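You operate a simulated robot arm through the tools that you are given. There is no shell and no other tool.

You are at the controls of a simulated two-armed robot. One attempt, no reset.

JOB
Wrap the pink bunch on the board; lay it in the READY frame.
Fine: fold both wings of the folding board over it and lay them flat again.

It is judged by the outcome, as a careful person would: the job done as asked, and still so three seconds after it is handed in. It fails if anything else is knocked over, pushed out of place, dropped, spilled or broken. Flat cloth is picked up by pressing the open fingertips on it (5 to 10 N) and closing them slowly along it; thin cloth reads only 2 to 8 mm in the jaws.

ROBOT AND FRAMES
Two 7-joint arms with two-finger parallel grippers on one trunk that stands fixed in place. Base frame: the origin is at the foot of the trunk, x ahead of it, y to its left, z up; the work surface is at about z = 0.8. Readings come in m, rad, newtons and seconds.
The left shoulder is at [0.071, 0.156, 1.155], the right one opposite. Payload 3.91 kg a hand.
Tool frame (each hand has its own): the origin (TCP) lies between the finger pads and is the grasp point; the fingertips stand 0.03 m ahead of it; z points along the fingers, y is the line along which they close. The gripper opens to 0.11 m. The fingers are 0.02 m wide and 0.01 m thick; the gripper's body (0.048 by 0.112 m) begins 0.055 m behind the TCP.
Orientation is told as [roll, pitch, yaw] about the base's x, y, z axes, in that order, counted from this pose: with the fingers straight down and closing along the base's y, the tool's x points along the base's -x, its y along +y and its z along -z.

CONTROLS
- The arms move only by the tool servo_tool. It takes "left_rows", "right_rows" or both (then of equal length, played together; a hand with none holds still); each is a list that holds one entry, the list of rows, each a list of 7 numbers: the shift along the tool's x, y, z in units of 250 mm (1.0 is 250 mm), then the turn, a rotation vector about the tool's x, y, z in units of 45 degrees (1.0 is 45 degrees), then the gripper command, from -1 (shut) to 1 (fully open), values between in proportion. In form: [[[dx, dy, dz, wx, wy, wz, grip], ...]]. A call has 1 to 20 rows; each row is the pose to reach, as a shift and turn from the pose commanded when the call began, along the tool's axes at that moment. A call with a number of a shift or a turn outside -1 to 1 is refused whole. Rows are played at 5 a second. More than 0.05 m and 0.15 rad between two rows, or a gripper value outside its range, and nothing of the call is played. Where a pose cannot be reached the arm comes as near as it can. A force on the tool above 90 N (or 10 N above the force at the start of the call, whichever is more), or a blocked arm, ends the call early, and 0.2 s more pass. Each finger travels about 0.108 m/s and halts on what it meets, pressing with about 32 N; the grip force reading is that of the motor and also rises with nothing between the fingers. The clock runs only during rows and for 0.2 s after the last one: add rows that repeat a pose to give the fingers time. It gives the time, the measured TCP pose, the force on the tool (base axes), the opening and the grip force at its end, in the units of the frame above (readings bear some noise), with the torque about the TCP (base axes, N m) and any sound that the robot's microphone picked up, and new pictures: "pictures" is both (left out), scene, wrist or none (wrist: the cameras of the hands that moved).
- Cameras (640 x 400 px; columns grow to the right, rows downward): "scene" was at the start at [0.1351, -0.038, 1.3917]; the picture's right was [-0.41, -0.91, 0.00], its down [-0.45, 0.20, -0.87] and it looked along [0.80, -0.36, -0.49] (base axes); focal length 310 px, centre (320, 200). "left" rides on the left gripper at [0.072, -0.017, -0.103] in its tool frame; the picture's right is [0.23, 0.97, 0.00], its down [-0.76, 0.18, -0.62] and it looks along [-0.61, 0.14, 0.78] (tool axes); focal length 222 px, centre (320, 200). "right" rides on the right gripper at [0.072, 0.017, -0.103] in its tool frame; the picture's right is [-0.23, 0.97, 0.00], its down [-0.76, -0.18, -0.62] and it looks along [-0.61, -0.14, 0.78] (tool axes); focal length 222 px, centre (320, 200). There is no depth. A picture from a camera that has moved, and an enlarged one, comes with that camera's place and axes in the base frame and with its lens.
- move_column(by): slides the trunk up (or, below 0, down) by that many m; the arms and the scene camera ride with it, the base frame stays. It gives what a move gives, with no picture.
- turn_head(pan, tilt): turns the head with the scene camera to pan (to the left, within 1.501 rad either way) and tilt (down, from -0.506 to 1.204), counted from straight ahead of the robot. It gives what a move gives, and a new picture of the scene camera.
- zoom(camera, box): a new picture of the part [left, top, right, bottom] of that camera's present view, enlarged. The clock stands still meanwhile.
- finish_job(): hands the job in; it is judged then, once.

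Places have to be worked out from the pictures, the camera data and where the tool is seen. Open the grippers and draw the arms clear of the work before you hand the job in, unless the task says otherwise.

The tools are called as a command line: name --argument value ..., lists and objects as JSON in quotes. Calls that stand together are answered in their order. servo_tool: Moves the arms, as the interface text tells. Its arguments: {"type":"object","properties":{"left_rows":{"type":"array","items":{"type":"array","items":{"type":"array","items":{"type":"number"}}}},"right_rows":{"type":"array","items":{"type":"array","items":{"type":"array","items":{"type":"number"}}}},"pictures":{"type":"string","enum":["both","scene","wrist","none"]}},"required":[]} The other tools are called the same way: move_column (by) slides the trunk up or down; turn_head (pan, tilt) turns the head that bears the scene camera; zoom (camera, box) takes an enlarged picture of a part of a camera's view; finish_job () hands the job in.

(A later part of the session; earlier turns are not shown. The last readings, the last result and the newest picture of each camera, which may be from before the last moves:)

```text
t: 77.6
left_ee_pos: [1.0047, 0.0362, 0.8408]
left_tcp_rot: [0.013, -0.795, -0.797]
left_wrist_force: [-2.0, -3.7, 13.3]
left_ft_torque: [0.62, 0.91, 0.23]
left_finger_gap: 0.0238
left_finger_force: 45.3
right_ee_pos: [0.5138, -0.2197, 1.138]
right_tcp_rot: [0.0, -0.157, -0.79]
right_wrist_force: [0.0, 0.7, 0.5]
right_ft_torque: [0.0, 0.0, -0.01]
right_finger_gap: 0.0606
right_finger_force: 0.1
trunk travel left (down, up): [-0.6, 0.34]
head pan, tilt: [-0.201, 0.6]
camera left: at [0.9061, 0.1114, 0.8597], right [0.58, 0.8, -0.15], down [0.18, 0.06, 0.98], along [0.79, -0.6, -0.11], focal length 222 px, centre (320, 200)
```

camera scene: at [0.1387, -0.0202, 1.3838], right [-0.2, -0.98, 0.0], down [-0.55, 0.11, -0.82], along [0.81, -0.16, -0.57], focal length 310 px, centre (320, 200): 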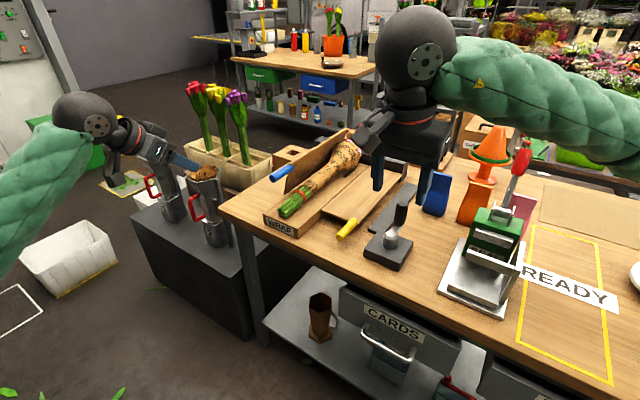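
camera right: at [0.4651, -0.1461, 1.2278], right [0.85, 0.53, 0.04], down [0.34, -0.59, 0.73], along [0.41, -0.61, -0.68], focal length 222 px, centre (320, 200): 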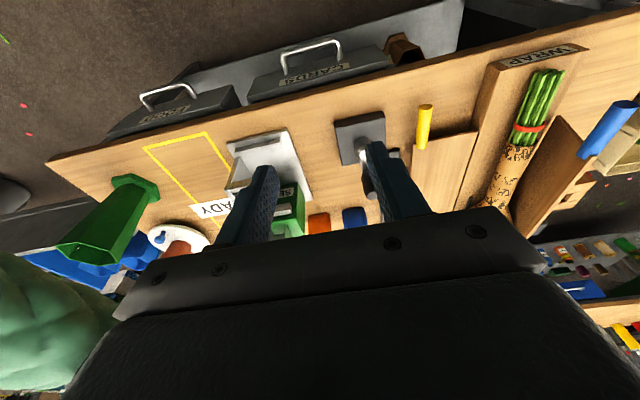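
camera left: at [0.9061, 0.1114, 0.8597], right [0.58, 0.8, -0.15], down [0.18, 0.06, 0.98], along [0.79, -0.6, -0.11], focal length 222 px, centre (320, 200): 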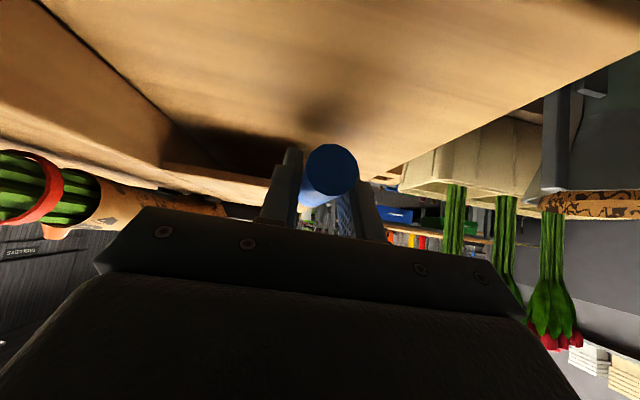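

The blue wing is flat again (TCP height and handle view match the first grasp). I'll open and withdraw the left hand, then move it well out of the way.

servo_tool --left_rows '[[[-0.003, 0, -0.003, 0, 0, 0, -0.6], [-0.003, 0, -0.003, 0, 0, 0, 0.0], [-0.003, 0, -0.003, 0, 0, 0, 0.1], [-0.003, 0, -0.1, 0, 0, 0, 0.1], [-0.003, 0, -0.25, 0, 0, 0, 0.1], [-0.003, 0, -0.4, 0, 0, 0, 0.1], [-0.003, 0, -0.55, 0, 0, 0, 0.1], [0.05, 0.02, -0.7, 0, 0, 0, 0.1], [0.1, 0.04, -0.85, 0, 0, 0, 0.1], [0.15, 0.06, -0.98, 0, 0, 0, 0.1]]]' --pictures "scene"

zoom --camera "scene" --box '[200, 100, 400, 225]'

zoom --camera "right" --box '[400, 20, 640, 220]'

```text
t: 79.8
left_ee_pos: [0.8743, 0.1908, 0.9838]
left_tcp_rot: [0.009, -0.793, -0.796]
left_wrist_force: [-0.4, -0.8, 0.9]
left_ft_torque: [0.0, 0.04, 0.02]
left_finger_gap: 0.0606
left_finger_force: 0.0
right_ee_pos: [0.5139, -0.2192, 1.1368]
right_tcp_rot: [-0.001, -0.158, -0.789]
right_wrist_force: [-0.4, 0.8, -0.3]
right_ft_torque: [-0.02, -0.01, 0.0]
right_finger_gap: 0.0608
right_finger_force: 0.0
trunk travel left (down, up): [-0.6, 0.34]
head pan, tilt: [-0.201, 0.6]
camera scene: at [0.1381, -0.0179, 1.3838], right [-0.2, -0.98, 0.0], down [-0.55, 0.11, -0.83], along [0.81, -0.17, -0.56], focal length 310 px, centre (320, 200)
```

scene: 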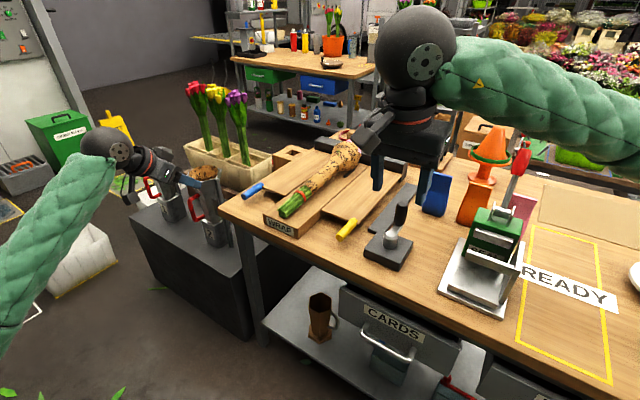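

```text
3.20 times, centred on (300, 162) of scene
camera zoom: at [0.1381, -0.0179, 1.3838], right [-0.2, -0.98, 0.0], down [-0.55, 0.11, -0.83], along [0.81, -0.17, -0.56], focal length 990 px, centre (384, 320)
```

zoom: 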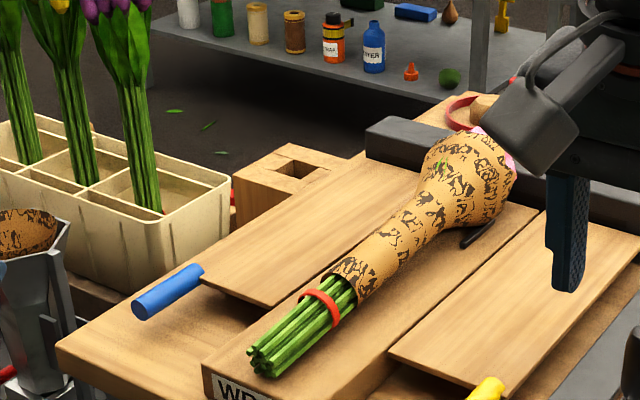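

```text
2.00 times, centred on (520, 120) of right
camera zoom: at [0.4647, -0.1444, 1.2281], right [0.85, 0.53, 0.04], down [0.34, -0.59, 0.73], along [0.41, -0.61, -0.68], focal length 444 px, centre (-80, 360)
```

zoom: 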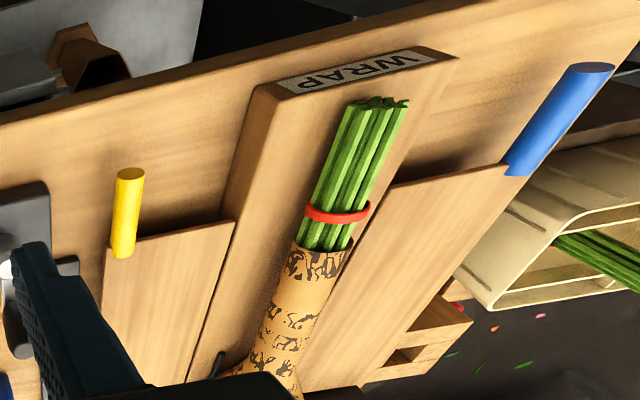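

The wrapped bunch lies on the board with both wings flat. Next I'll pick it up with the right hand on the narrow part of the sleeve near s≈0.875, around (1.02,-0.22), moving in stages while the left hand backs off.

servo_tool --left_rows '[[[0.031, 0.005, -0.1, 0, 0, 0, 0.1], [0.063, 0.01, -0.2, 0, 0, 0, 0.1], [0.094, 0.014, -0.3, 0, 0, 0, 0.1], [0.126, 0.019, -0.4, 0, 0, 0, 0.1], [0.158, 0.024, -0.5, 0, 0, 0, 0.1], [0.189, 0.029, -0.6, 0, 0, 0, 0.1], [0.22, 0.033, -0.7, 0, 0, 0, 0.1], [0.252, 0.038, -0.801, 0, 0, 0, 0.1]]]' --right_rows '[[[-0.065, 0.09, 0.029, 0, -0.1, 0, 0.2], [-0.131, 0.181, 0.058, 0, -0.2, 0, 0.4], [-0.197, 0.271, 0.087, 0, -0.3, 0, 0.64], [-0.262, 0.362, 0.117, 0, -0.4, 0, 0.64], [-0.328, 0.452, 0.146, 0, -0.5, 0, 0.64], [-0.393, 0.543, 0.175, 0, -0.6, 0, 0.64], [-0.459, 0.634, 0.204, 0, -0.7, 0, 0.64], [-0.524, 0.724, 0.233, 0, -0.8, 0, 0.64]]]' --pictures "both"

```text
t: 81.6
left_ee_pos: [0.7483, 0.3276, 1.0775]
left_tcp_rot: [0.009, -0.792, -0.794]
left_wrist_force: [0.0, 0.2, -0.3]
left_ft_torque: [-0.02, -0.03, 0.03]
left_finger_gap: 0.0605
left_finger_force: 0.0
right_ee_pos: [0.74, -0.1891, 1.0998]
right_tcp_rot: [0.001, -0.788, -0.789]
right_wrist_force: [-0.3, 0.4, -0.6]
right_ft_torque: [0.0, 0.0, -0.01]
right_finger_gap: 0.0903
right_finger_force: 0.1
trunk travel left (down, up): [-0.6, 0.34]
head pan, tilt: [-0.201, 0.6]
camera scene: at [0.1385, -0.0176, 1.3837], right [-0.2, -0.98, 0.0], down [-0.55, 0.11, -0.82], along [0.81, -0.17, -0.57], focal length 310 px, centre (320, 200)
camera right: at [0.6654, -0.0885, 1.1216], right [0.8, 0.57, 0.16], down [-0.06, -0.19, 0.98], along [0.59, -0.8, -0.12], focal length 222 px, centre (320, 200)
camera left: at [0.6497, 0.403, 1.0976], right [0.58, 0.8, -0.16], down [0.19, 0.06, 0.98], along [0.79, -0.6, -0.12], focal length 222 px, centre (320, 200)
```

scene: 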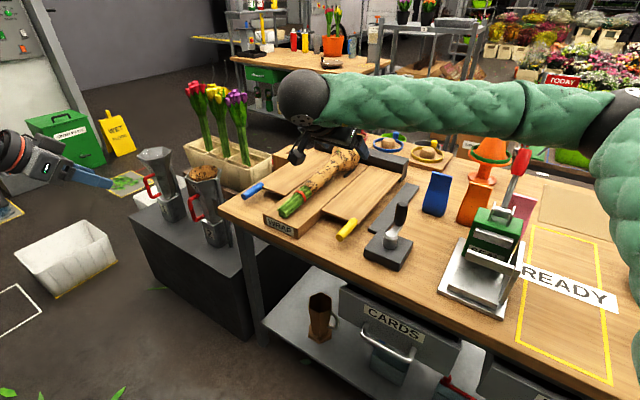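
right: 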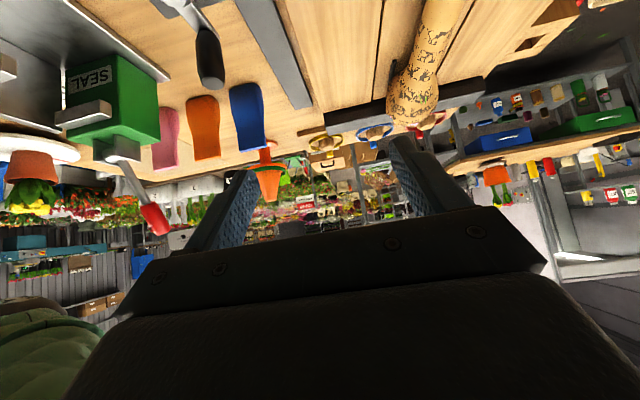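
left: 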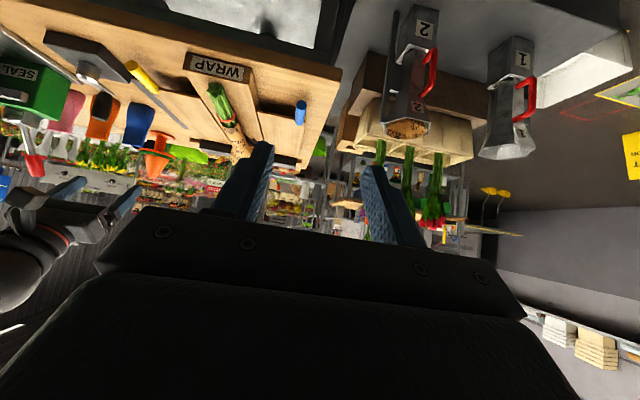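

I'll move the right hand over to the pre-grasp directly behind and above the sleeve.

servo_tool --right_rows '[[[0.007, 0.1, 0.05, 0, 0, 0, 0.64], [0.015, 0.2, 0.12, 0, 0, 0, 0.64], [0.022, 0.3, 0.2, 0, 0, 0, 0.64], [0.029, 0.4, 0.3, 0, 0, 0, 0.64], [0.036, 0.5, 0.4, 0, 0, 0, 0.64], [0.044, 0.6, 0.5, 0, 0, 0, 0.64], [0.051, 0.66, 0.6, 0, 0, 0, 0.64], [0.058, 0.692, 0.68, 0, 0, 0, 0.64], [0.058, 0.692, 0.75, 0, 0, 0, 0.64]]]' --pictures "both"

zoom --camera "right" --box '[200, 0, 440, 200]'

zoom --camera "scene" --box '[200, 100, 400, 225]'

```text
t: 83.6
left_ee_pos: [0.7498, 0.3269, 1.0788]
left_tcp_rot: [0.01, -0.79, -0.796]
left_wrist_force: [0.0, 0.2, 0.3]
left_ft_torque: [0.02, -0.02, -0.01]
left_finger_gap: 0.0608
left_finger_force: 0.1
right_ee_pos: [0.9494, -0.1547, 0.9564]
right_tcp_rot: [0.0, -0.786, -0.787]
right_wrist_force: [0.0, -0.7, 0.0]
right_ft_torque: [-0.01, 0.05, 0.01]
right_finger_gap: 0.0906
right_finger_force: 0.1
trunk travel left (down, up): [-0.6, 0.34]
head pan, tilt: [-0.201, 0.6]
camera scene: at [0.1391, -0.0188, 1.3837], right [-0.2, -0.98, 0.0], down [-0.55, 0.11, -0.82], along [0.81, -0.16, -0.57], focal length 310 px, centre (320, 200)
camera right: at [0.8745, -0.0535, 0.9787], right [0.8, 0.57, 0.16], down [-0.06, -0.2, 0.98], along [0.59, -0.8, -0.12], focal length 222 px, centre (320, 200)
```

scene: 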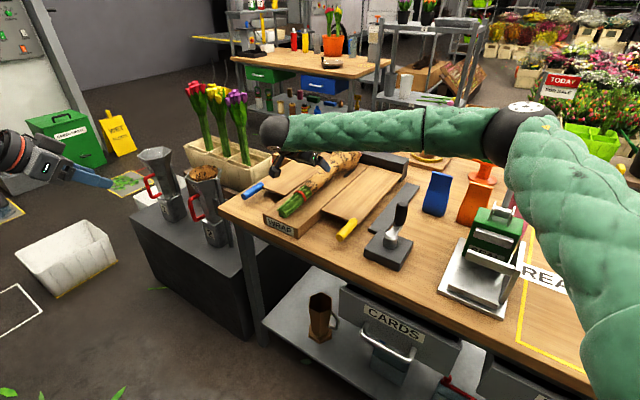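
right: 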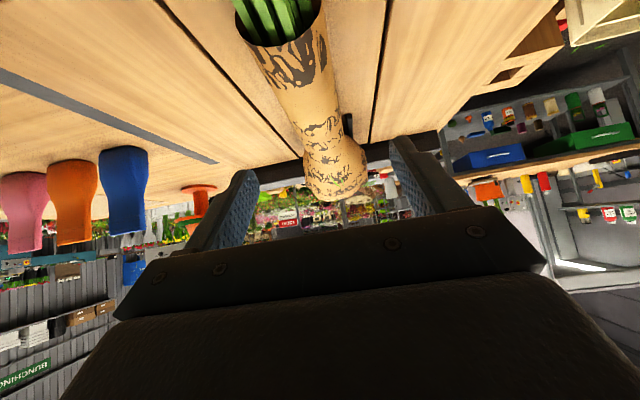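

```text
2.00 times, centred on (320, 100) of right
camera zoom: at [0.8745, -0.0535, 0.9787], right [0.8, 0.57, 0.16], down [-0.06, -0.2, 0.98], along [0.59, -0.8, -0.12], focal length 444 px, centre (320, 400)
```

zoom: 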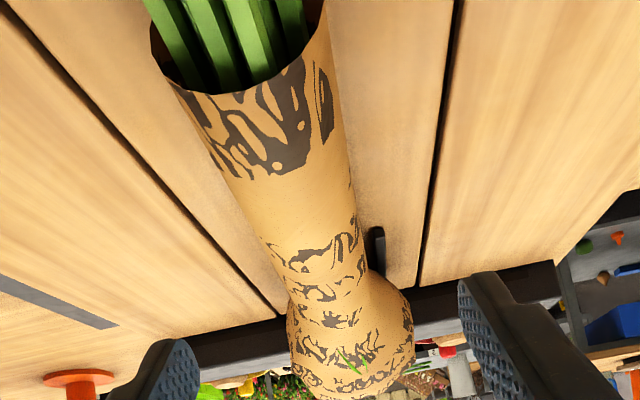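

```text
3.20 times, centred on (300, 162) of scene
camera zoom: at [0.1391, -0.0188, 1.3837], right [-0.2, -0.98, 0.0], down [-0.55, 0.11, -0.82], along [0.81, -0.16, -0.57], focal length 990 px, centre (384, 320)
```

zoom: 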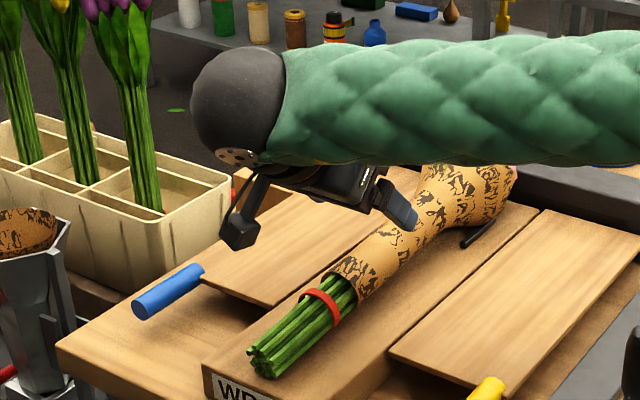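

The sleeve's narrow part is about 50 mm across, centred at w≈0.560 with axis height ≈0.861, parallel to e1. I'll lower the open fingers around it.

servo_tool --right_rows '[[[0.001, -0.008, 0.09, 0, 0, 0, 0.64], [0.001, -0.008, 0.18, 0, 0, 0, 0.64], [0.002, -0.008, 0.27, 0, 0, 0, 0.64], [0.002, -0.008, 0.36, 0, 0, 0, 0.64], [0.003, -0.008, 0.42, 0, 0, 0, 0.64], [0.003, -0.008, 0.474, 0, 0, 0, 0.64], [0.003, -0.008, 0.474, 0, 0, 0, 0.64]]]' --pictures "wrist"

zoom --camera "scene" --box '[240, 120, 400, 220]'

```text
t: 85.2
left_ee_pos: [0.748, 0.3285, 1.0794]
left_tcp_rot: [0.01, -0.792, -0.796]
left_wrist_force: [-0.5, 1.6, 0.4]
left_ft_torque: [-0.02, -0.04, 0.02]
left_finger_gap: 0.0606
left_finger_force: 0.1
right_ee_pos: [1.0064, -0.2118, 0.876]
right_tcp_rot: [0.004, -0.786, -0.79]
right_wrist_force: [2.2, 6.0, 18.0]
right_ft_torque: [1.76, 1.54, -0.78]
right_finger_gap: 0.0903
right_finger_force: 0.1
trunk travel left (down, up): [-0.6, 0.34]
head pan, tilt: [-0.201, 0.6]
camera right: at [0.9308, -0.112, 0.8984], right [0.8, 0.57, 0.16], down [-0.06, -0.2, 0.98], along [0.59, -0.8, -0.12], focal length 222 px, centre (320, 200)
```

right: 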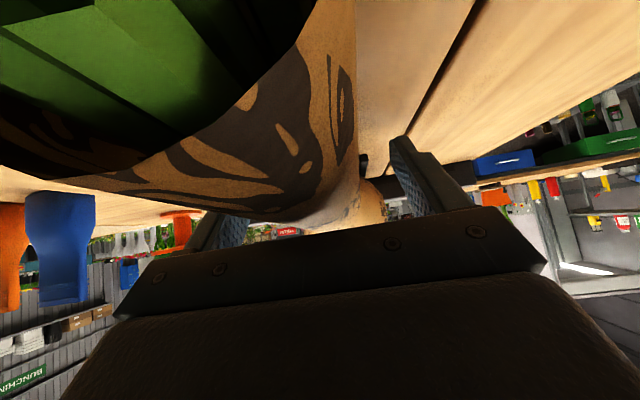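

```text
4.00 times, centred on (320, 170) of scene
camera zoom: at [0.1374, -0.0176, 1.3842], right [-0.2, -0.98, 0.0], down [-0.55, 0.11, -0.83], along [0.81, -0.16, -0.56], focal length 1238 px, centre (320, 320)
```

zoom: 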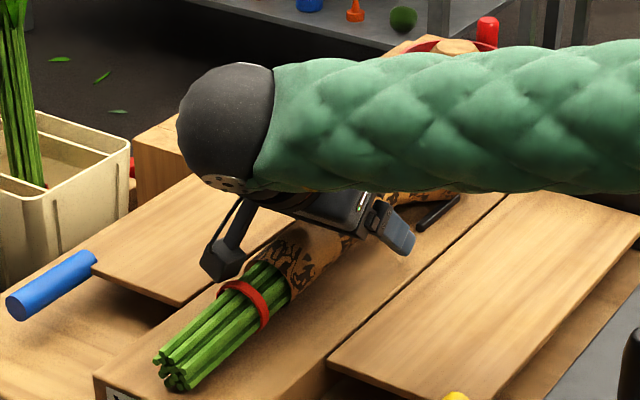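

There's an 18 N upward contact with a torque matching the wrist-camera housing resting on the stems, so the 45° tilt is too flat here. I'll back off and reduce the tilt to about 22°.

servo_tool --right_rows '[[[0, 0, -0.1, 0, 0, 0, 0.64], [0, 0, -0.22, 0, 0, 0, 0.64], [-0.02, 0, -0.34, 0, 0.1, 0, 0.64], [-0.05, 0, -0.4, 0, 0.2, 0, 0.64], [-0.08, 0, -0.41, 0, 0.31, 0, 0.64], [-0.1, 0, -0.414, 0, 0.41, 0, 0.64], [-0.122, 0, -0.414, 0, 0.511, 0, 0.64], [-0.122, 0, -0.414, 0, 0.511, 0, 0.64]]]' --pictures "wrist"

zoom --camera "scene" --box '[240, 120, 400, 220]'

```text
t: 87.0
left_ee_pos: [0.7487, 0.3271, 1.0786]
left_tcp_rot: [0.009, -0.793, -0.795]
left_wrist_force: [0.1, -0.3, -0.1]
left_ft_torque: [0.0, 0.0, 0.0]
left_finger_gap: 0.0605
left_finger_force: 0.0
right_ee_pos: [0.9701, -0.1771, 0.9661]
right_tcp_rot: [-0.001, -0.381, -0.788]
right_wrist_force: [0.3, 0.0, 0.3]
right_ft_torque: [0.02, 0.0, -0.01]
right_finger_gap: 0.0903
right_finger_force: 0.1
trunk travel left (down, up): [-0.6, 0.34]
head pan, tilt: [-0.201, 0.6]
camera right: at [0.9084, -0.0897, 1.0366], right [0.84, 0.54, 0.08], down [0.21, -0.46, 0.86], along [0.5, -0.71, -0.5], focal length 222 px, centre (320, 200)
```

right: 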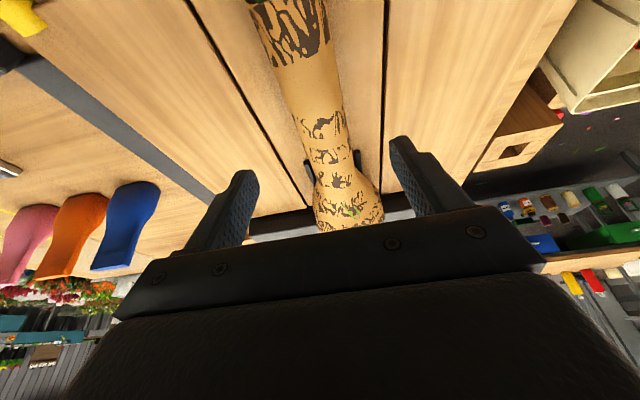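

```text
4.00 times, centred on (320, 170) of scene
camera zoom: at [0.1388, -0.0181, 1.3837], right [-0.2, -0.98, 0.0], down [-0.55, 0.11, -0.82], along [0.81, -0.16, -0.57], focal length 1238 px, centre (320, 320)
```

zoom: 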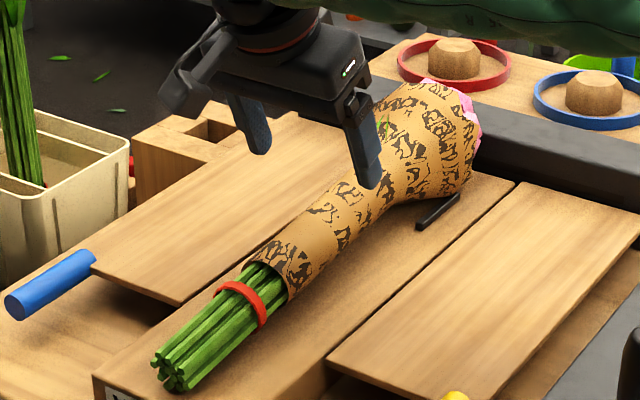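

The bunch is undisturbed and the camera now clears it. I'll zoom in to measure the sleeve axis before descending.

zoom --camera "right" --box '[220, 0, 420, 200]'

```text
2.00 times, centred on (320, 100) of right
camera zoom: at [0.9084, -0.0897, 1.0366], right [0.84, 0.54, 0.08], down [0.21, -0.46, 0.86], along [0.5, -0.71, -0.5], focal length 444 px, centre (320, 400)
```

zoom: 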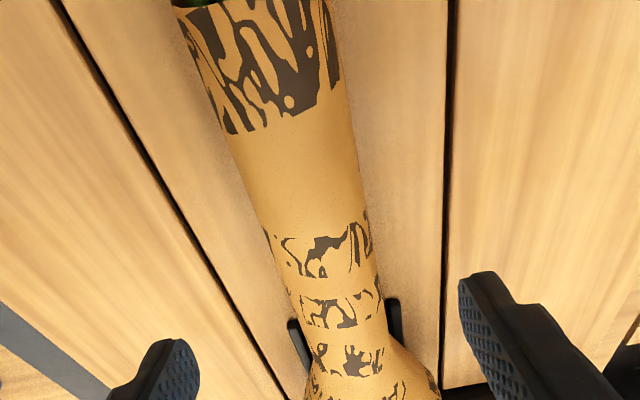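

The sleeve axis is at w≈0.562, diameter about 48 mm. I'll descend with the fingers straddling it and check for contact.

servo_tool --right_rows '[[[-0.001, 0.004, 0.08, 0, 0, 0, 0.64], [-0.003, 0.004, 0.16, 0, 0, 0, 0.64], [-0.004, 0.004, 0.24, 0, 0, 0, 0.64], [-0.005, 0.004, 0.31, 0, 0, 0, 0.64], [-0.006, 0.004, 0.36, 0, 0, 0, 0.64], [-0.007, 0.004, 0.4, 0, 0, 0, 0.64], [-0.007, 0.004, 0.4, 0, 0, 0, 0.64]]]' --pictures "both"

zoom --camera "scene" --box '[240, 120, 400, 220]'

```text
t: 88.6
left_ee_pos: [0.7483, 0.3267, 1.0789]
left_tcp_rot: [0.011, -0.793, -0.796]
left_wrist_force: [0.2, -0.8, 0.6]
left_ft_torque: [0.01, -0.04, -0.01]
left_finger_gap: 0.0606
left_finger_force: 0.0
right_ee_pos: [0.9984, -0.2058, 0.8754]
right_tcp_rot: [-0.001, -0.384, -0.786]
right_wrist_force: [0.0, 0.0, -0.1]
right_ft_torque: [-0.03, 0.02, 0.01]
right_finger_gap: 0.0901
right_finger_force: 0.0
trunk travel left (down, up): [-0.6, 0.34]
head pan, tilt: [-0.201, 0.6]
camera scene: at [0.1386, -0.0183, 1.3837], right [-0.2, -0.98, 0.0], down [-0.55, 0.11, -0.82], along [0.81, -0.16, -0.57], focal length 310 px, centre (320, 200)
camera right: at [0.9363, -0.117, 0.9444], right [0.84, 0.54, 0.08], down [0.21, -0.46, 0.86], along [0.5, -0.71, -0.5], focal length 222 px, centre (320, 200)
```

scene: 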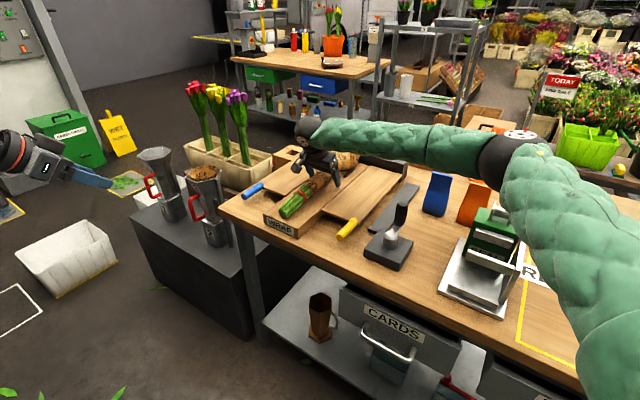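
right: 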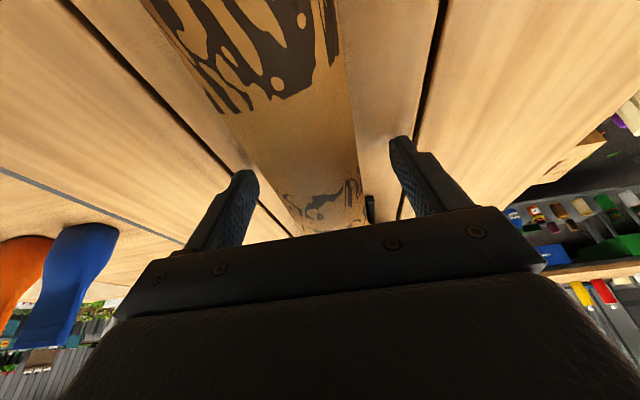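

```text
4.00 times, centred on (320, 170) of scene
camera zoom: at [0.1386, -0.0183, 1.3837], right [-0.2, -0.98, 0.0], down [-0.55, 0.11, -0.82], along [0.81, -0.16, -0.57], focal length 1238 px, centre (320, 320)
```

zoom: 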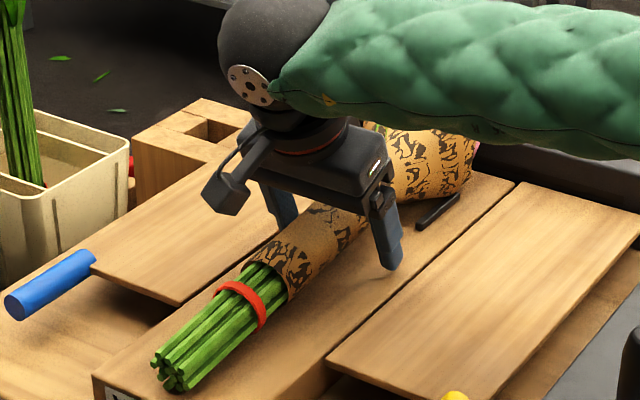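

The fingers straddle the sleeve with no contact force. I'll close the gripper gradually.

servo_tool --right_rows '[[[0, 0, 0, 0, 0, 0, 0.3], [0, 0, 0, 0, 0, 0, 0.1], [0, 0, 0, 0, 0, 0, -0.05], [0, 0, 0, 0, 0, 0, -0.2], [0, 0, 0, 0, 0, 0, -0.4], [0, 0, 0, 0, 0, 0, -0.7], [0, 0, 0, 0, 0, 0, -0.7]]]' --pictures "wrist"

zoom --camera "scene" --box '[240, 120, 400, 220]'

```text
t: 90.2
left_ee_pos: [0.7496, 0.3271, 1.078]
left_tcp_rot: [0.01, -0.793, -0.797]
left_wrist_force: [-0.5, 0.6, 0.0]
left_ft_torque: [-0.01, -0.01, 0.03]
left_finger_gap: 0.0605
left_finger_force: 0.0
right_ee_pos: [0.9977, -0.2052, 0.8766]
right_tcp_rot: [0.0, -0.384, -0.787]
right_wrist_force: [-0.1, -0.2, 1.8]
right_ft_torque: [0.0, -0.04, 0.32]
right_finger_gap: 0.0399
right_finger_force: 31.9
trunk travel left (down, up): [-0.6, 0.34]
head pan, tilt: [-0.201, 0.6]
camera right: at [0.9364, -0.1172, 0.9446], right [0.84, 0.54, 0.08], down [0.21, -0.46, 0.86], along [0.5, -0.71, -0.5], focal length 222 px, centre (320, 200)
```

right: 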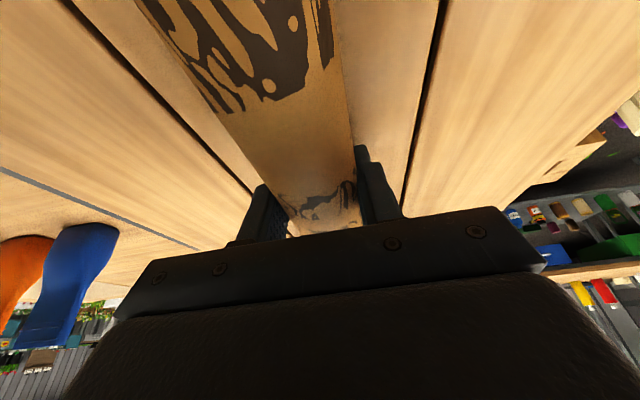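

```text
4.00 times, centred on (320, 170) of scene
camera zoom: at [0.1387, -0.0183, 1.3837], right [-0.2, -0.98, 0.0], down [-0.55, 0.11, -0.82], along [0.81, -0.16, -0.57], focal length 1238 px, centre (320, 320)
```

zoom: 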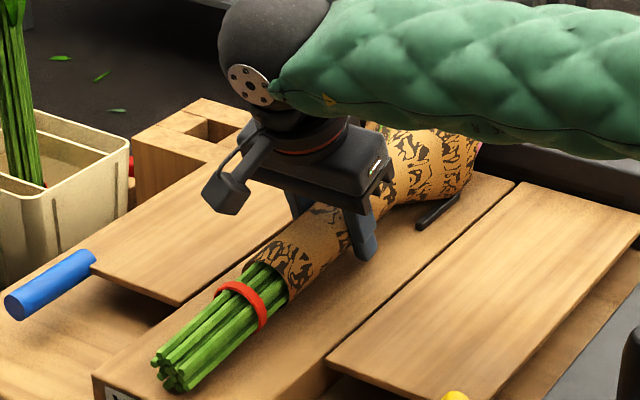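

The gripper holds the sleeve at 40 mm with 32 N. I'll lift slowly by 6 cm and check weight and tilt.

servo_tool --right_rows '[[[-0.015, 0, -0.037, 0, 0, 0, -0.7], [-0.03, 0, -0.074, 0, 0, 0, -0.7], [-0.045, 0, -0.111, 0, 0, 0, -0.7], [-0.06, 0, -0.149, 0, 0, 0, -0.7], [-0.075, 0, -0.186, 0, 0, 0, -0.7], [-0.089, 0, -0.223, 0, 0, 0, -0.7], [-0.089, 0, -0.223, 0, 0, 0, -0.7]]]' --pictures "wrist"

zoom --camera "scene" --box '[220, 100, 420, 225]'

```text
t: 91.8
left_ee_pos: [0.7494, 0.327, 1.0788]
left_tcp_rot: [0.009, -0.79, -0.795]
left_wrist_force: [0.3, -0.4, 0.2]
left_ft_torque: [0.02, -0.04, 0.02]
left_finger_gap: 0.0606
left_finger_force: 0.0
right_ee_pos: [0.9998, -0.2058, 0.9349]
right_tcp_rot: [0.001, -0.383, -0.787]
right_wrist_force: [0.5, -0.2, -2.7]
right_ft_torque: [0.0, 0.02, 0.04]
right_finger_gap: 0.0398
right_finger_force: 31.9
trunk travel left (down, up): [-0.6, 0.34]
head pan, tilt: [-0.201, 0.6]
camera right: at [0.937, -0.1171, 1.0038], right [0.84, 0.54, 0.08], down [0.21, -0.46, 0.86], along [0.5, -0.71, -0.5], focal length 222 px, centre (320, 200)
```

right: 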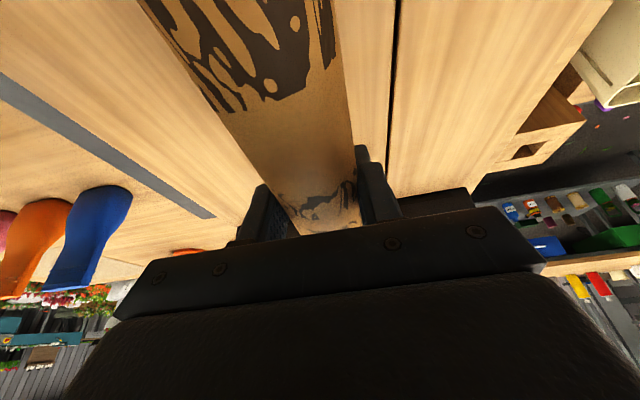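

```text
3.20 times, centred on (320, 162) of scene
camera zoom: at [0.1394, -0.0185, 1.3836], right [-0.2, -0.98, 0.0], down [-0.55, 0.11, -0.82], along [0.81, -0.16, -0.57], focal length 990 px, centre (320, 320)
```

zoom: 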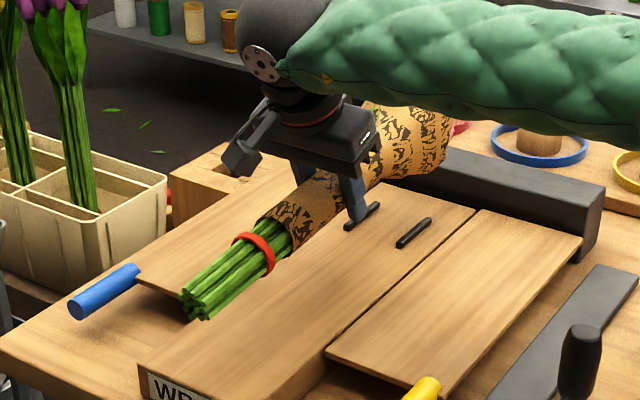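

The bunch is held level (about 2.7 N, 0.28 kg). I'll raise the trunk 0.27 m so the bunch clears the sealing press's red lever (top about z=1.09) before carrying it across.

move_column --by 0.1

zoom --camera "right" --box '[0, 0, 640, 400]'

```text
t: 93.1
left_ee_pos: [0.7497, 0.3277, 1.1775]
left_tcp_rot: [0.008, -0.79, -0.795]
left_wrist_force: [0.5, -0.1, -0.4]
left_ft_torque: [0.02, -0.03, 0.0]
left_finger_gap: 0.0608
left_finger_force: 0.0
right_ee_pos: [0.9998, -0.204, 1.0334]
right_tcp_rot: [-0.002, -0.381, -0.788]
right_wrist_force: [0.1, -1.0, -2.4]
right_ft_torque: [0.02, 0.01, 0.04]
right_finger_gap: 0.0397
right_finger_force: 31.8
trunk travel left (down, up): [-0.7, 0.24]
head pan, tilt: [-0.201, 0.6]
```

```text
1.00 times, centred on (320, 200) of right (not enlarged: the box is as wide or as high as the picture)
camera zoom: at [0.9372, -0.117, 1.1034], right [0.84, 0.54, 0.08], down [0.21, -0.46, 0.86], along [0.5, -0.71, -0.5], focal length 222 px, centre (320, 200)
```

zoom: 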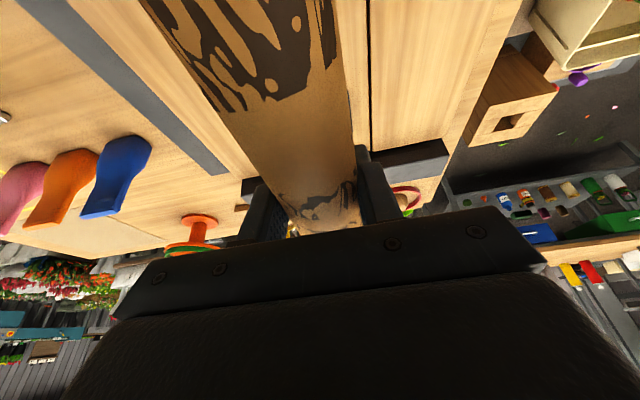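

The lift is stable and the grip is unchanged. I'll raise the trunk another 0.17 m.

move_column --by 0.17

turn_head --pan -0.55 --tilt 0.7

```text
t: 95.0
left_ee_pos: [0.7499, 0.3279, 1.3479]
left_tcp_rot: [0.009, -0.79, -0.796]
left_wrist_force: [1.2, 0.8, 0.1]
left_ft_torque: [0.04, -0.01, 0.02]
left_finger_gap: 0.0606
left_finger_force: 0.0
right_ee_pos: [0.9985, -0.2055, 1.2053]
right_tcp_rot: [-0.001, -0.385, -0.786]
right_wrist_force: [-0.1, 0.3, -2.7]
right_ft_torque: [0.02, 0.04, 0.01]
right_finger_gap: 0.0398
right_finger_force: 31.9
trunk travel left (down, up): [-0.87, 0.07]
head pan, tilt: [-0.201, 0.6]
```

```text
t: 95.9
left_ee_pos: [0.7508, 0.3262, 1.3483]
left_tcp_rot: [0.012, -0.792, -0.796]
left_wrist_force: [0.2, -0.1, -0.4]
left_ft_torque: [-0.01, 0.0, -0.01]
left_finger_gap: 0.0605
left_finger_force: 0.0
right_ee_pos: [0.9992, -0.2056, 1.2056]
right_tcp_rot: [0.001, -0.384, -0.788]
right_wrist_force: [0.0, 0.2, -1.7]
right_ft_torque: [0.01, 0.05, 0.0]
right_finger_gap: 0.0399
right_finger_force: 31.6
trunk travel left (down, up): [-0.87, 0.07]
head pan, tilt: [-0.55, 0.7]
camera scene: at [0.1252, -0.0451, 1.6451], right [-0.52, -0.85, 0.0], down [-0.55, 0.34, -0.76], along [0.65, -0.4, -0.64], focal length 310 px, centre (320, 200)
```

scene: 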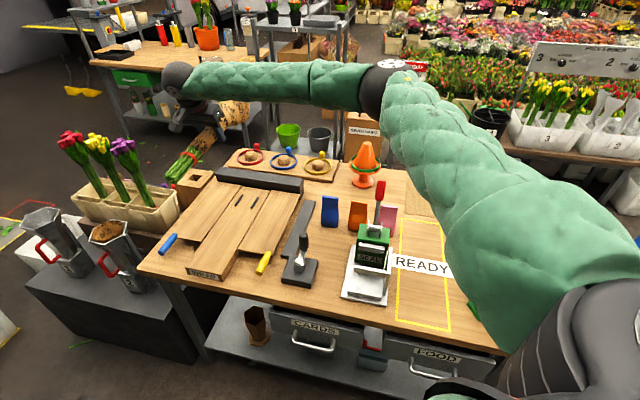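

The bunch is high and steady, and the board's wings are both flat. I'll zoom in on the READY frame to fix its corners from this higher viewpoint.

zoom --camera "scene" --box '[330, 170, 490, 370]'

zoom --camera "scene" --box '[140, 60, 300, 180]'

```text
2.00 times, centred on (410, 270) of scene
camera zoom: at [0.1252, -0.0451, 1.6451], right [-0.52, -0.85, 0.0], down [-0.55, 0.34, -0.76], along [0.65, -0.4, -0.64], focal length 619 px, centre (140, 60)
```

zoom: 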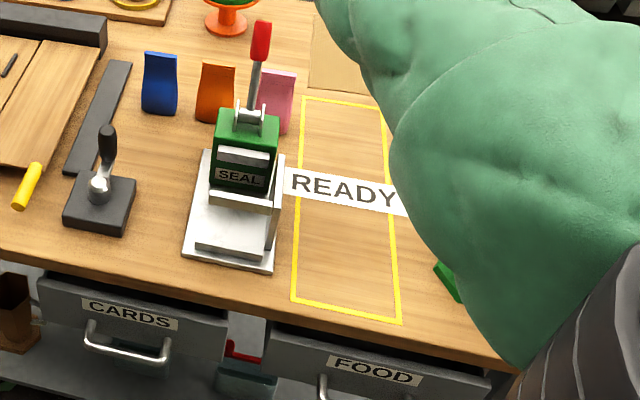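

```text
3.33 times, centred on (220, 120) of scene
camera zoom: at [0.1252, -0.0451, 1.6451], right [-0.52, -0.85, 0.0], down [-0.55, 0.34, -0.76], along [0.65, -0.4, -0.64], focal length 1032 px, centre (653, 467)
```

zoom: 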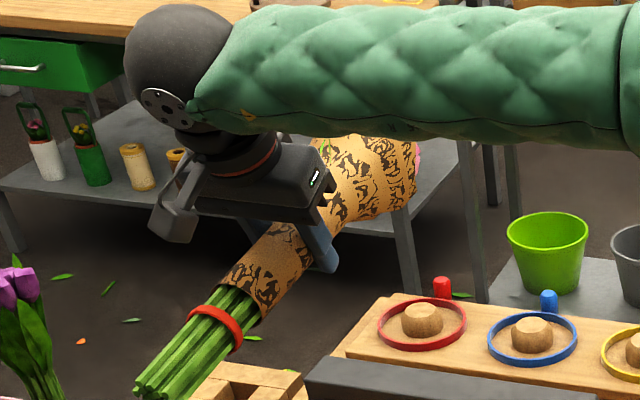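

The READY frame spans s≈0.62–1.06, w≈-0.05…-0.20, centred at (s 0.841, w -0.125). I'll carry the bunch sideways at this height in three stages, watching the grip.

servo_tool --right_rows '[[[0.002, -0.05, -0.001, 0, 0, 0, -0.7], [0.006, -0.14, -0.002, 0, 0, 0, -0.7], [0.01, -0.24, -0.004, 0, 0, 0, -0.7], [0.014, -0.34, -0.006, 0, 0, 0, -0.7], [0.018, -0.44, -0.007, 0, 0, 0, -0.7], [0.022, -0.54, -0.009, 0, 0, 0, -0.7], [0.026, -0.64, -0.01, 0, 0, 0, -0.7], [0.03, -0.74, -0.012, 0, 0, 0, -0.7], [0.035, -0.84, -0.014, 0, 0, 0, -0.7], [0.038, -0.914, -0.015, 0, 0, 0, -0.7]]]' --pictures "scene"

```text
t: 98.1
left_ee_pos: [0.7489, 0.3277, 1.3481]
left_tcp_rot: [0.01, -0.79, -0.796]
left_wrist_force: [-1.4, 0.6, -0.4]
left_ft_torque: [-0.01, 0.0, 0.0]
left_finger_gap: 0.0605
left_finger_force: 0.0
right_ee_pos: [0.8305, -0.3595, 1.2071]
right_tcp_rot: [0.001, -0.385, -0.787]
right_wrist_force: [-0.4, 0.0, -2.9]
right_ft_torque: [0.03, 0.01, 0.01]
right_finger_gap: 0.0396
right_finger_force: 31.8
trunk travel left (down, up): [-0.87, 0.07]
head pan, tilt: [-0.55, 0.7]
camera scene: at [0.1244, -0.046, 1.6451], right [-0.52, -0.85, 0.0], down [-0.55, 0.34, -0.76], along [0.65, -0.4, -0.64], focal length 310 px, centre (320, 200)
```

scene: 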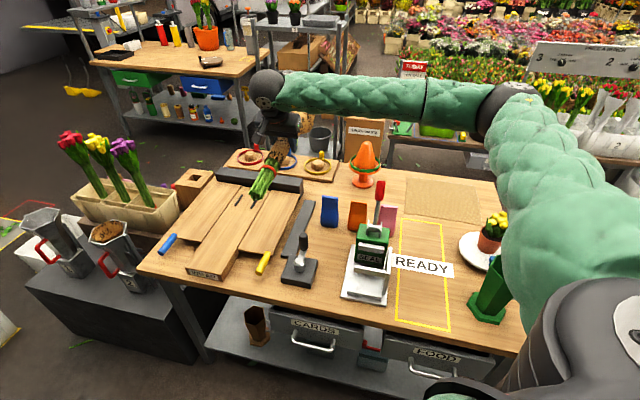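

The carry is steady and the grip unchanged. I'll do the second stage.

servo_tool --right_rows '[[[0.002, -0.05, -0.001, 0, 0, 0, -0.7], [0.006, -0.14, -0.002, 0, 0, 0, -0.7], [0.01, -0.24, -0.004, 0, 0, 0, -0.7], [0.014, -0.34, -0.006, 0, 0, 0, -0.7], [0.018, -0.44, -0.007, 0, 0, 0, -0.7], [0.022, -0.54, -0.009, 0, 0, 0, -0.7], [0.026, -0.64, -0.01, 0, 0, 0, -0.7], [0.03, -0.74, -0.012, 0, 0, 0, -0.7], [0.035, -0.84, -0.014, 0, 0, 0, -0.7], [0.038, -0.914, -0.015, 0, 0, 0, -0.7]]]' --pictures "both"

```text
t: 100.3
left_ee_pos: [0.7482, 0.3271, 1.3491]
left_tcp_rot: [0.011, -0.793, -0.797]
left_wrist_force: [-0.1, -0.6, 0.3]
left_ft_torque: [0.01, 0.0, 0.02]
left_finger_gap: 0.0603
left_finger_force: 0.0
right_ee_pos: [0.6599, -0.5121, 1.2062]
right_tcp_rot: [0.001, -0.384, -0.788]
right_wrist_force: [0.3, -0.3, -1.8]
right_ft_torque: [0.05, 0.02, 0.02]
right_finger_gap: 0.0398
right_finger_force: 32.1
trunk travel left (down, up): [-0.87, 0.07]
head pan, tilt: [-0.55, 0.7]
camera scene: at [0.1239, -0.0457, 1.6452], right [-0.52, -0.85, 0.0], down [-0.55, 0.34, -0.76], along [0.65, -0.4, -0.64], focal length 310 px, centre (320, 200)
camera right: at [0.5972, -0.425, 1.2747], right [0.84, 0.54, 0.09], down [0.21, -0.46, 0.86], along [0.5, -0.71, -0.5], focal length 222 px, centre (320, 200)
```

scene: 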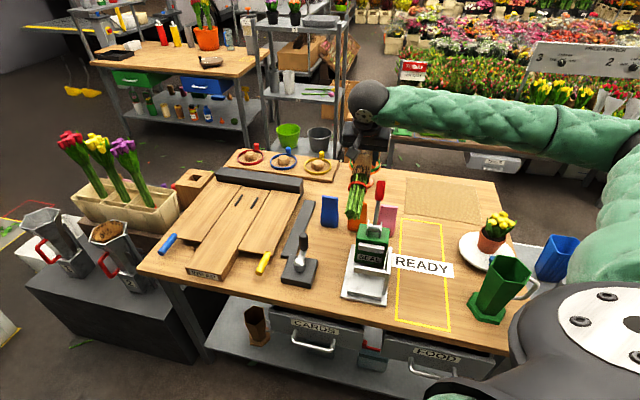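
right: 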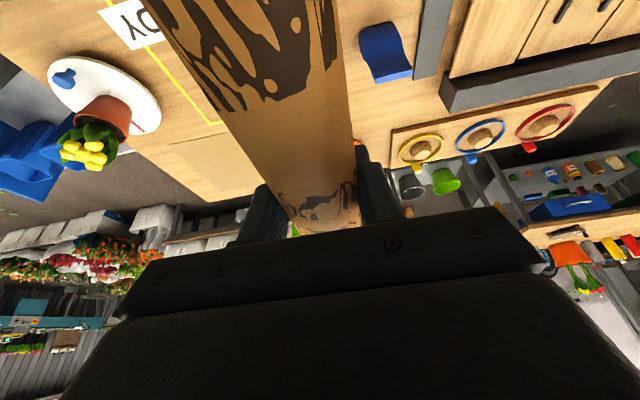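

The bunch is passing well above the lever. I'll do the third stage to bring it over the READY frame.

servo_tool --right_rows '[[[0.002, -0.05, -0.001, 0, 0, 0, -0.7], [0.006, -0.14, -0.002, 0, 0, 0, -0.7], [0.01, -0.24, -0.004, 0, 0, 0, -0.7], [0.014, -0.34, -0.006, 0, 0, 0, -0.7], [0.018, -0.44, -0.007, 0, 0, 0, -0.7], [0.022, -0.54, -0.009, 0, 0, 0, -0.7], [0.026, -0.64, -0.01, 0, 0, 0, -0.7], [0.03, -0.74, -0.012, 0, 0, 0, -0.7], [0.035, -0.84, -0.014, 0, 0, 0, -0.7], [0.038, -0.914, -0.015, 0, 0, 0, -0.7]]]' --pictures "both"

```text
t: 102.5
left_ee_pos: [0.7481, 0.3268, 1.3492]
left_tcp_rot: [0.01, -0.792, -0.797]
left_wrist_force: [0.1, -0.4, 0.4]
left_ft_torque: [-0.01, -0.01, -0.04]
left_finger_gap: 0.0604
left_finger_force: 0.1
right_ee_pos: [0.4915, -0.6666, 1.2071]
right_tcp_rot: [0.001, -0.383, -0.788]
right_wrist_force: [0.7, 0.4, -3.4]
right_ft_torque: [-0.03, 0.04, 0.0]
right_finger_gap: 0.0395
right_finger_force: 32.4
trunk travel left (down, up): [-0.87, 0.07]
head pan, tilt: [-0.55, 0.7]
camera scene: at [0.1239, -0.0451, 1.6451], right [-0.52, -0.85, 0.0], down [-0.55, 0.34, -0.77], along [0.65, -0.4, -0.64], focal length 310 px, centre (320, 200)
camera right: at [0.4295, -0.5789, 1.2748], right [0.84, 0.54, 0.08], down [0.21, -0.46, 0.86], along [0.5, -0.71, -0.5], focal length 222 px, centre (320, 200)
```

scene: 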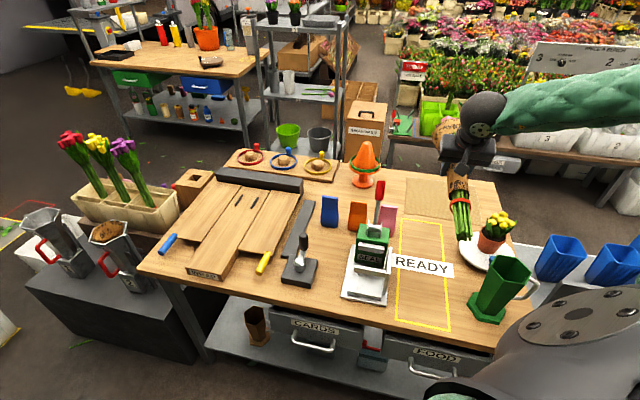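
right: 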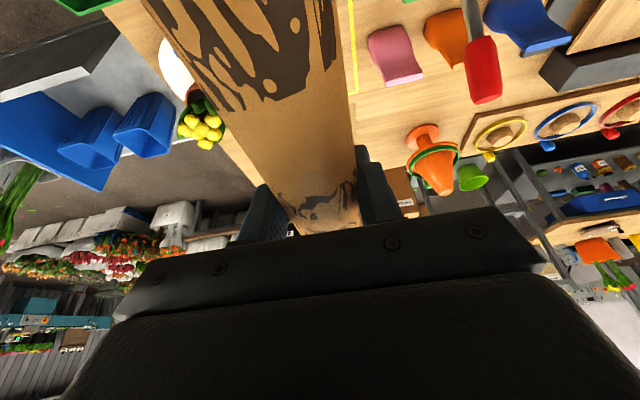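

The bunch is over the READY frame at height. Before lowering I must check whether my forearm would come down on the green jug and plant next to the frame, so I'll look there.

zoom --camera "scene" --box '[400, 80, 640, 340]'

turn_head --pan -1.05 --tilt 0.7

```text
1.54 times, centred on (520, 210) of scene
camera zoom: at [0.1239, -0.0451, 1.6451], right [-0.52, -0.85, 0.0], down [-0.55, 0.34, -0.77], along [0.65, -0.4, -0.64], focal length 476 px, centre (12, 185)
```

zoom: 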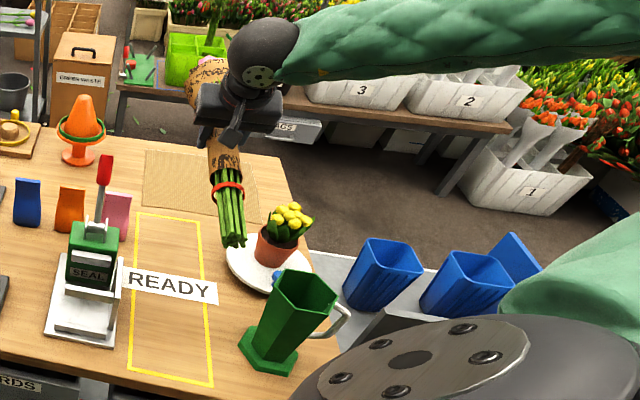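

```text
t: 103.4
left_ee_pos: [0.748, 0.3265, 1.348]
left_tcp_rot: [0.01, -0.792, -0.797]
left_wrist_force: [-0.3, 0.3, -0.3]
left_ft_torque: [0.0, 0.04, -0.02]
left_finger_gap: 0.0604
left_finger_force: 0.0
right_ee_pos: [0.4923, -0.6672, 1.2047]
right_tcp_rot: [-0.001, -0.385, -0.788]
right_wrist_force: [-0.6, 0.7, -2.4]
right_ft_torque: [0.02, 0.07, -0.02]
right_finger_gap: 0.0396
right_finger_force: 32.3
trunk travel left (down, up): [-0.87, 0.07]
head pan, tilt: [-1.051, 0.7]
camera scene: at [0.0944, -0.075, 1.6451], right [-0.87, -0.5, 0.0], down [-0.32, 0.56, -0.76], along [0.38, -0.66, -0.64], focal length 310 px, centre (320, 200)
```

scene: 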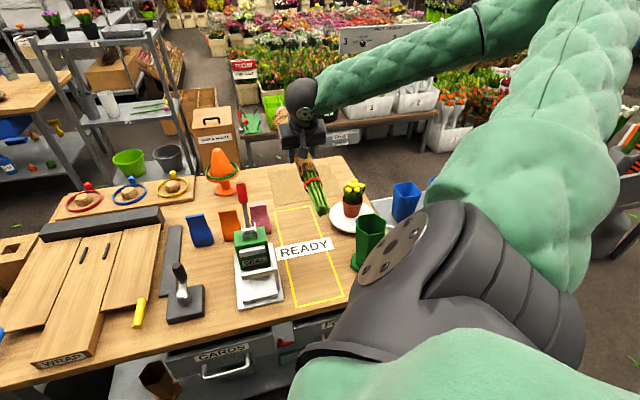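

The elbow is high (about z=1.6), so the forearm slopes down to the wrist. I'll zoom in on the jug to estimate its height and position before lowering.

zoom --camera "scene" --box '[250, 140, 430, 310]'

zoom --camera "right" --box '[0, 0, 320, 200]'

```text
2.35 times, centred on (340, 225) of scene
camera zoom: at [0.0944, -0.075, 1.6451], right [-0.87, -0.5, 0.0], down [-0.32, 0.56, -0.76], along [0.38, -0.66, -0.64], focal length 728 px, centre (273, 141)
```

zoom: 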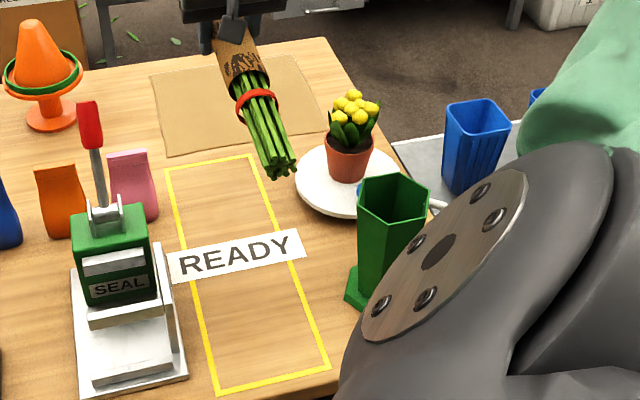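

```text
2.00 times, centred on (160, 100) of right
camera zoom: at [0.4301, -0.5794, 1.2745], right [0.84, 0.54, 0.08], down [0.21, -0.46, 0.86], along [0.5, -0.71, -0.5], focal length 444 px, centre (640, 400)
```

zoom: 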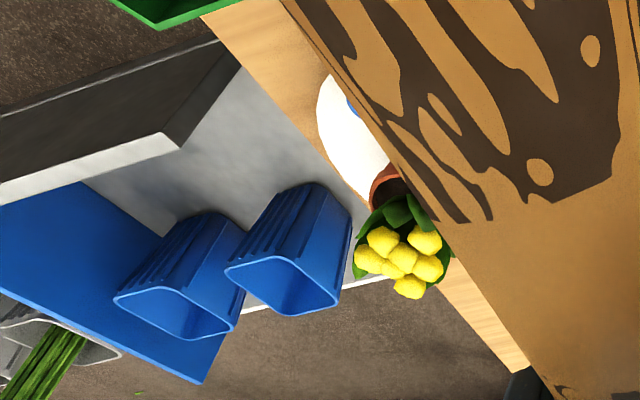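

The jug's rim is at about z≈1.0 and w≤-0.265, leaving roughly 7 cm to my forearm in the lowered pose; the press lies at w≥-0.02. I'll lower the trunk in steps, starting with 0.2 m.

move_column --by -0.2

zoom --camera "scene" --box '[160, 40, 480, 300]'

```text
t: 105.6
left_ee_pos: [0.7489, 0.3276, 1.1488]
left_tcp_rot: [0.011, -0.793, -0.797]
left_wrist_force: [0.1, 0.6, 0.3]
left_ft_torque: [0.0, -0.01, 0.0]
left_finger_gap: 0.0603
left_finger_force: 0.0
right_ee_pos: [0.4922, -0.6681, 1.0069]
right_tcp_rot: [0.001, -0.384, -0.787]
right_wrist_force: [-0.1, -0.6, -2.5]
right_ft_torque: [0.05, 0.0, 0.0]
right_finger_gap: 0.0397
right_finger_force: 32.0
trunk travel left (down, up): [-0.67, 0.27]
head pan, tilt: [-1.051, 0.7]
```

```text
1.54 times, centred on (320, 170) of scene
camera zoom: at [0.0941, -0.0749, 1.4452], right [-0.87, -0.5, 0.0], down [-0.32, 0.56, -0.76], along [0.38, -0.66, -0.64], focal length 476 px, centre (320, 246)
```

zoom: 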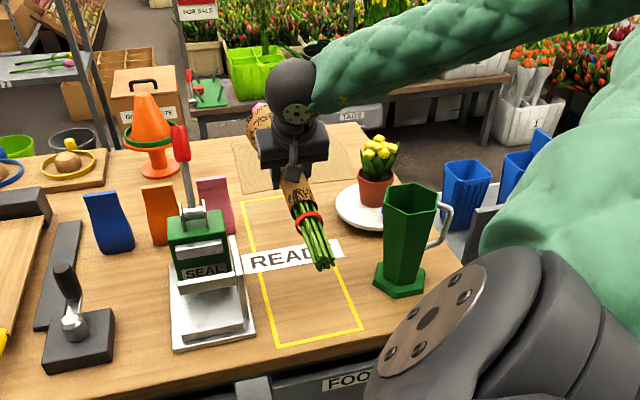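

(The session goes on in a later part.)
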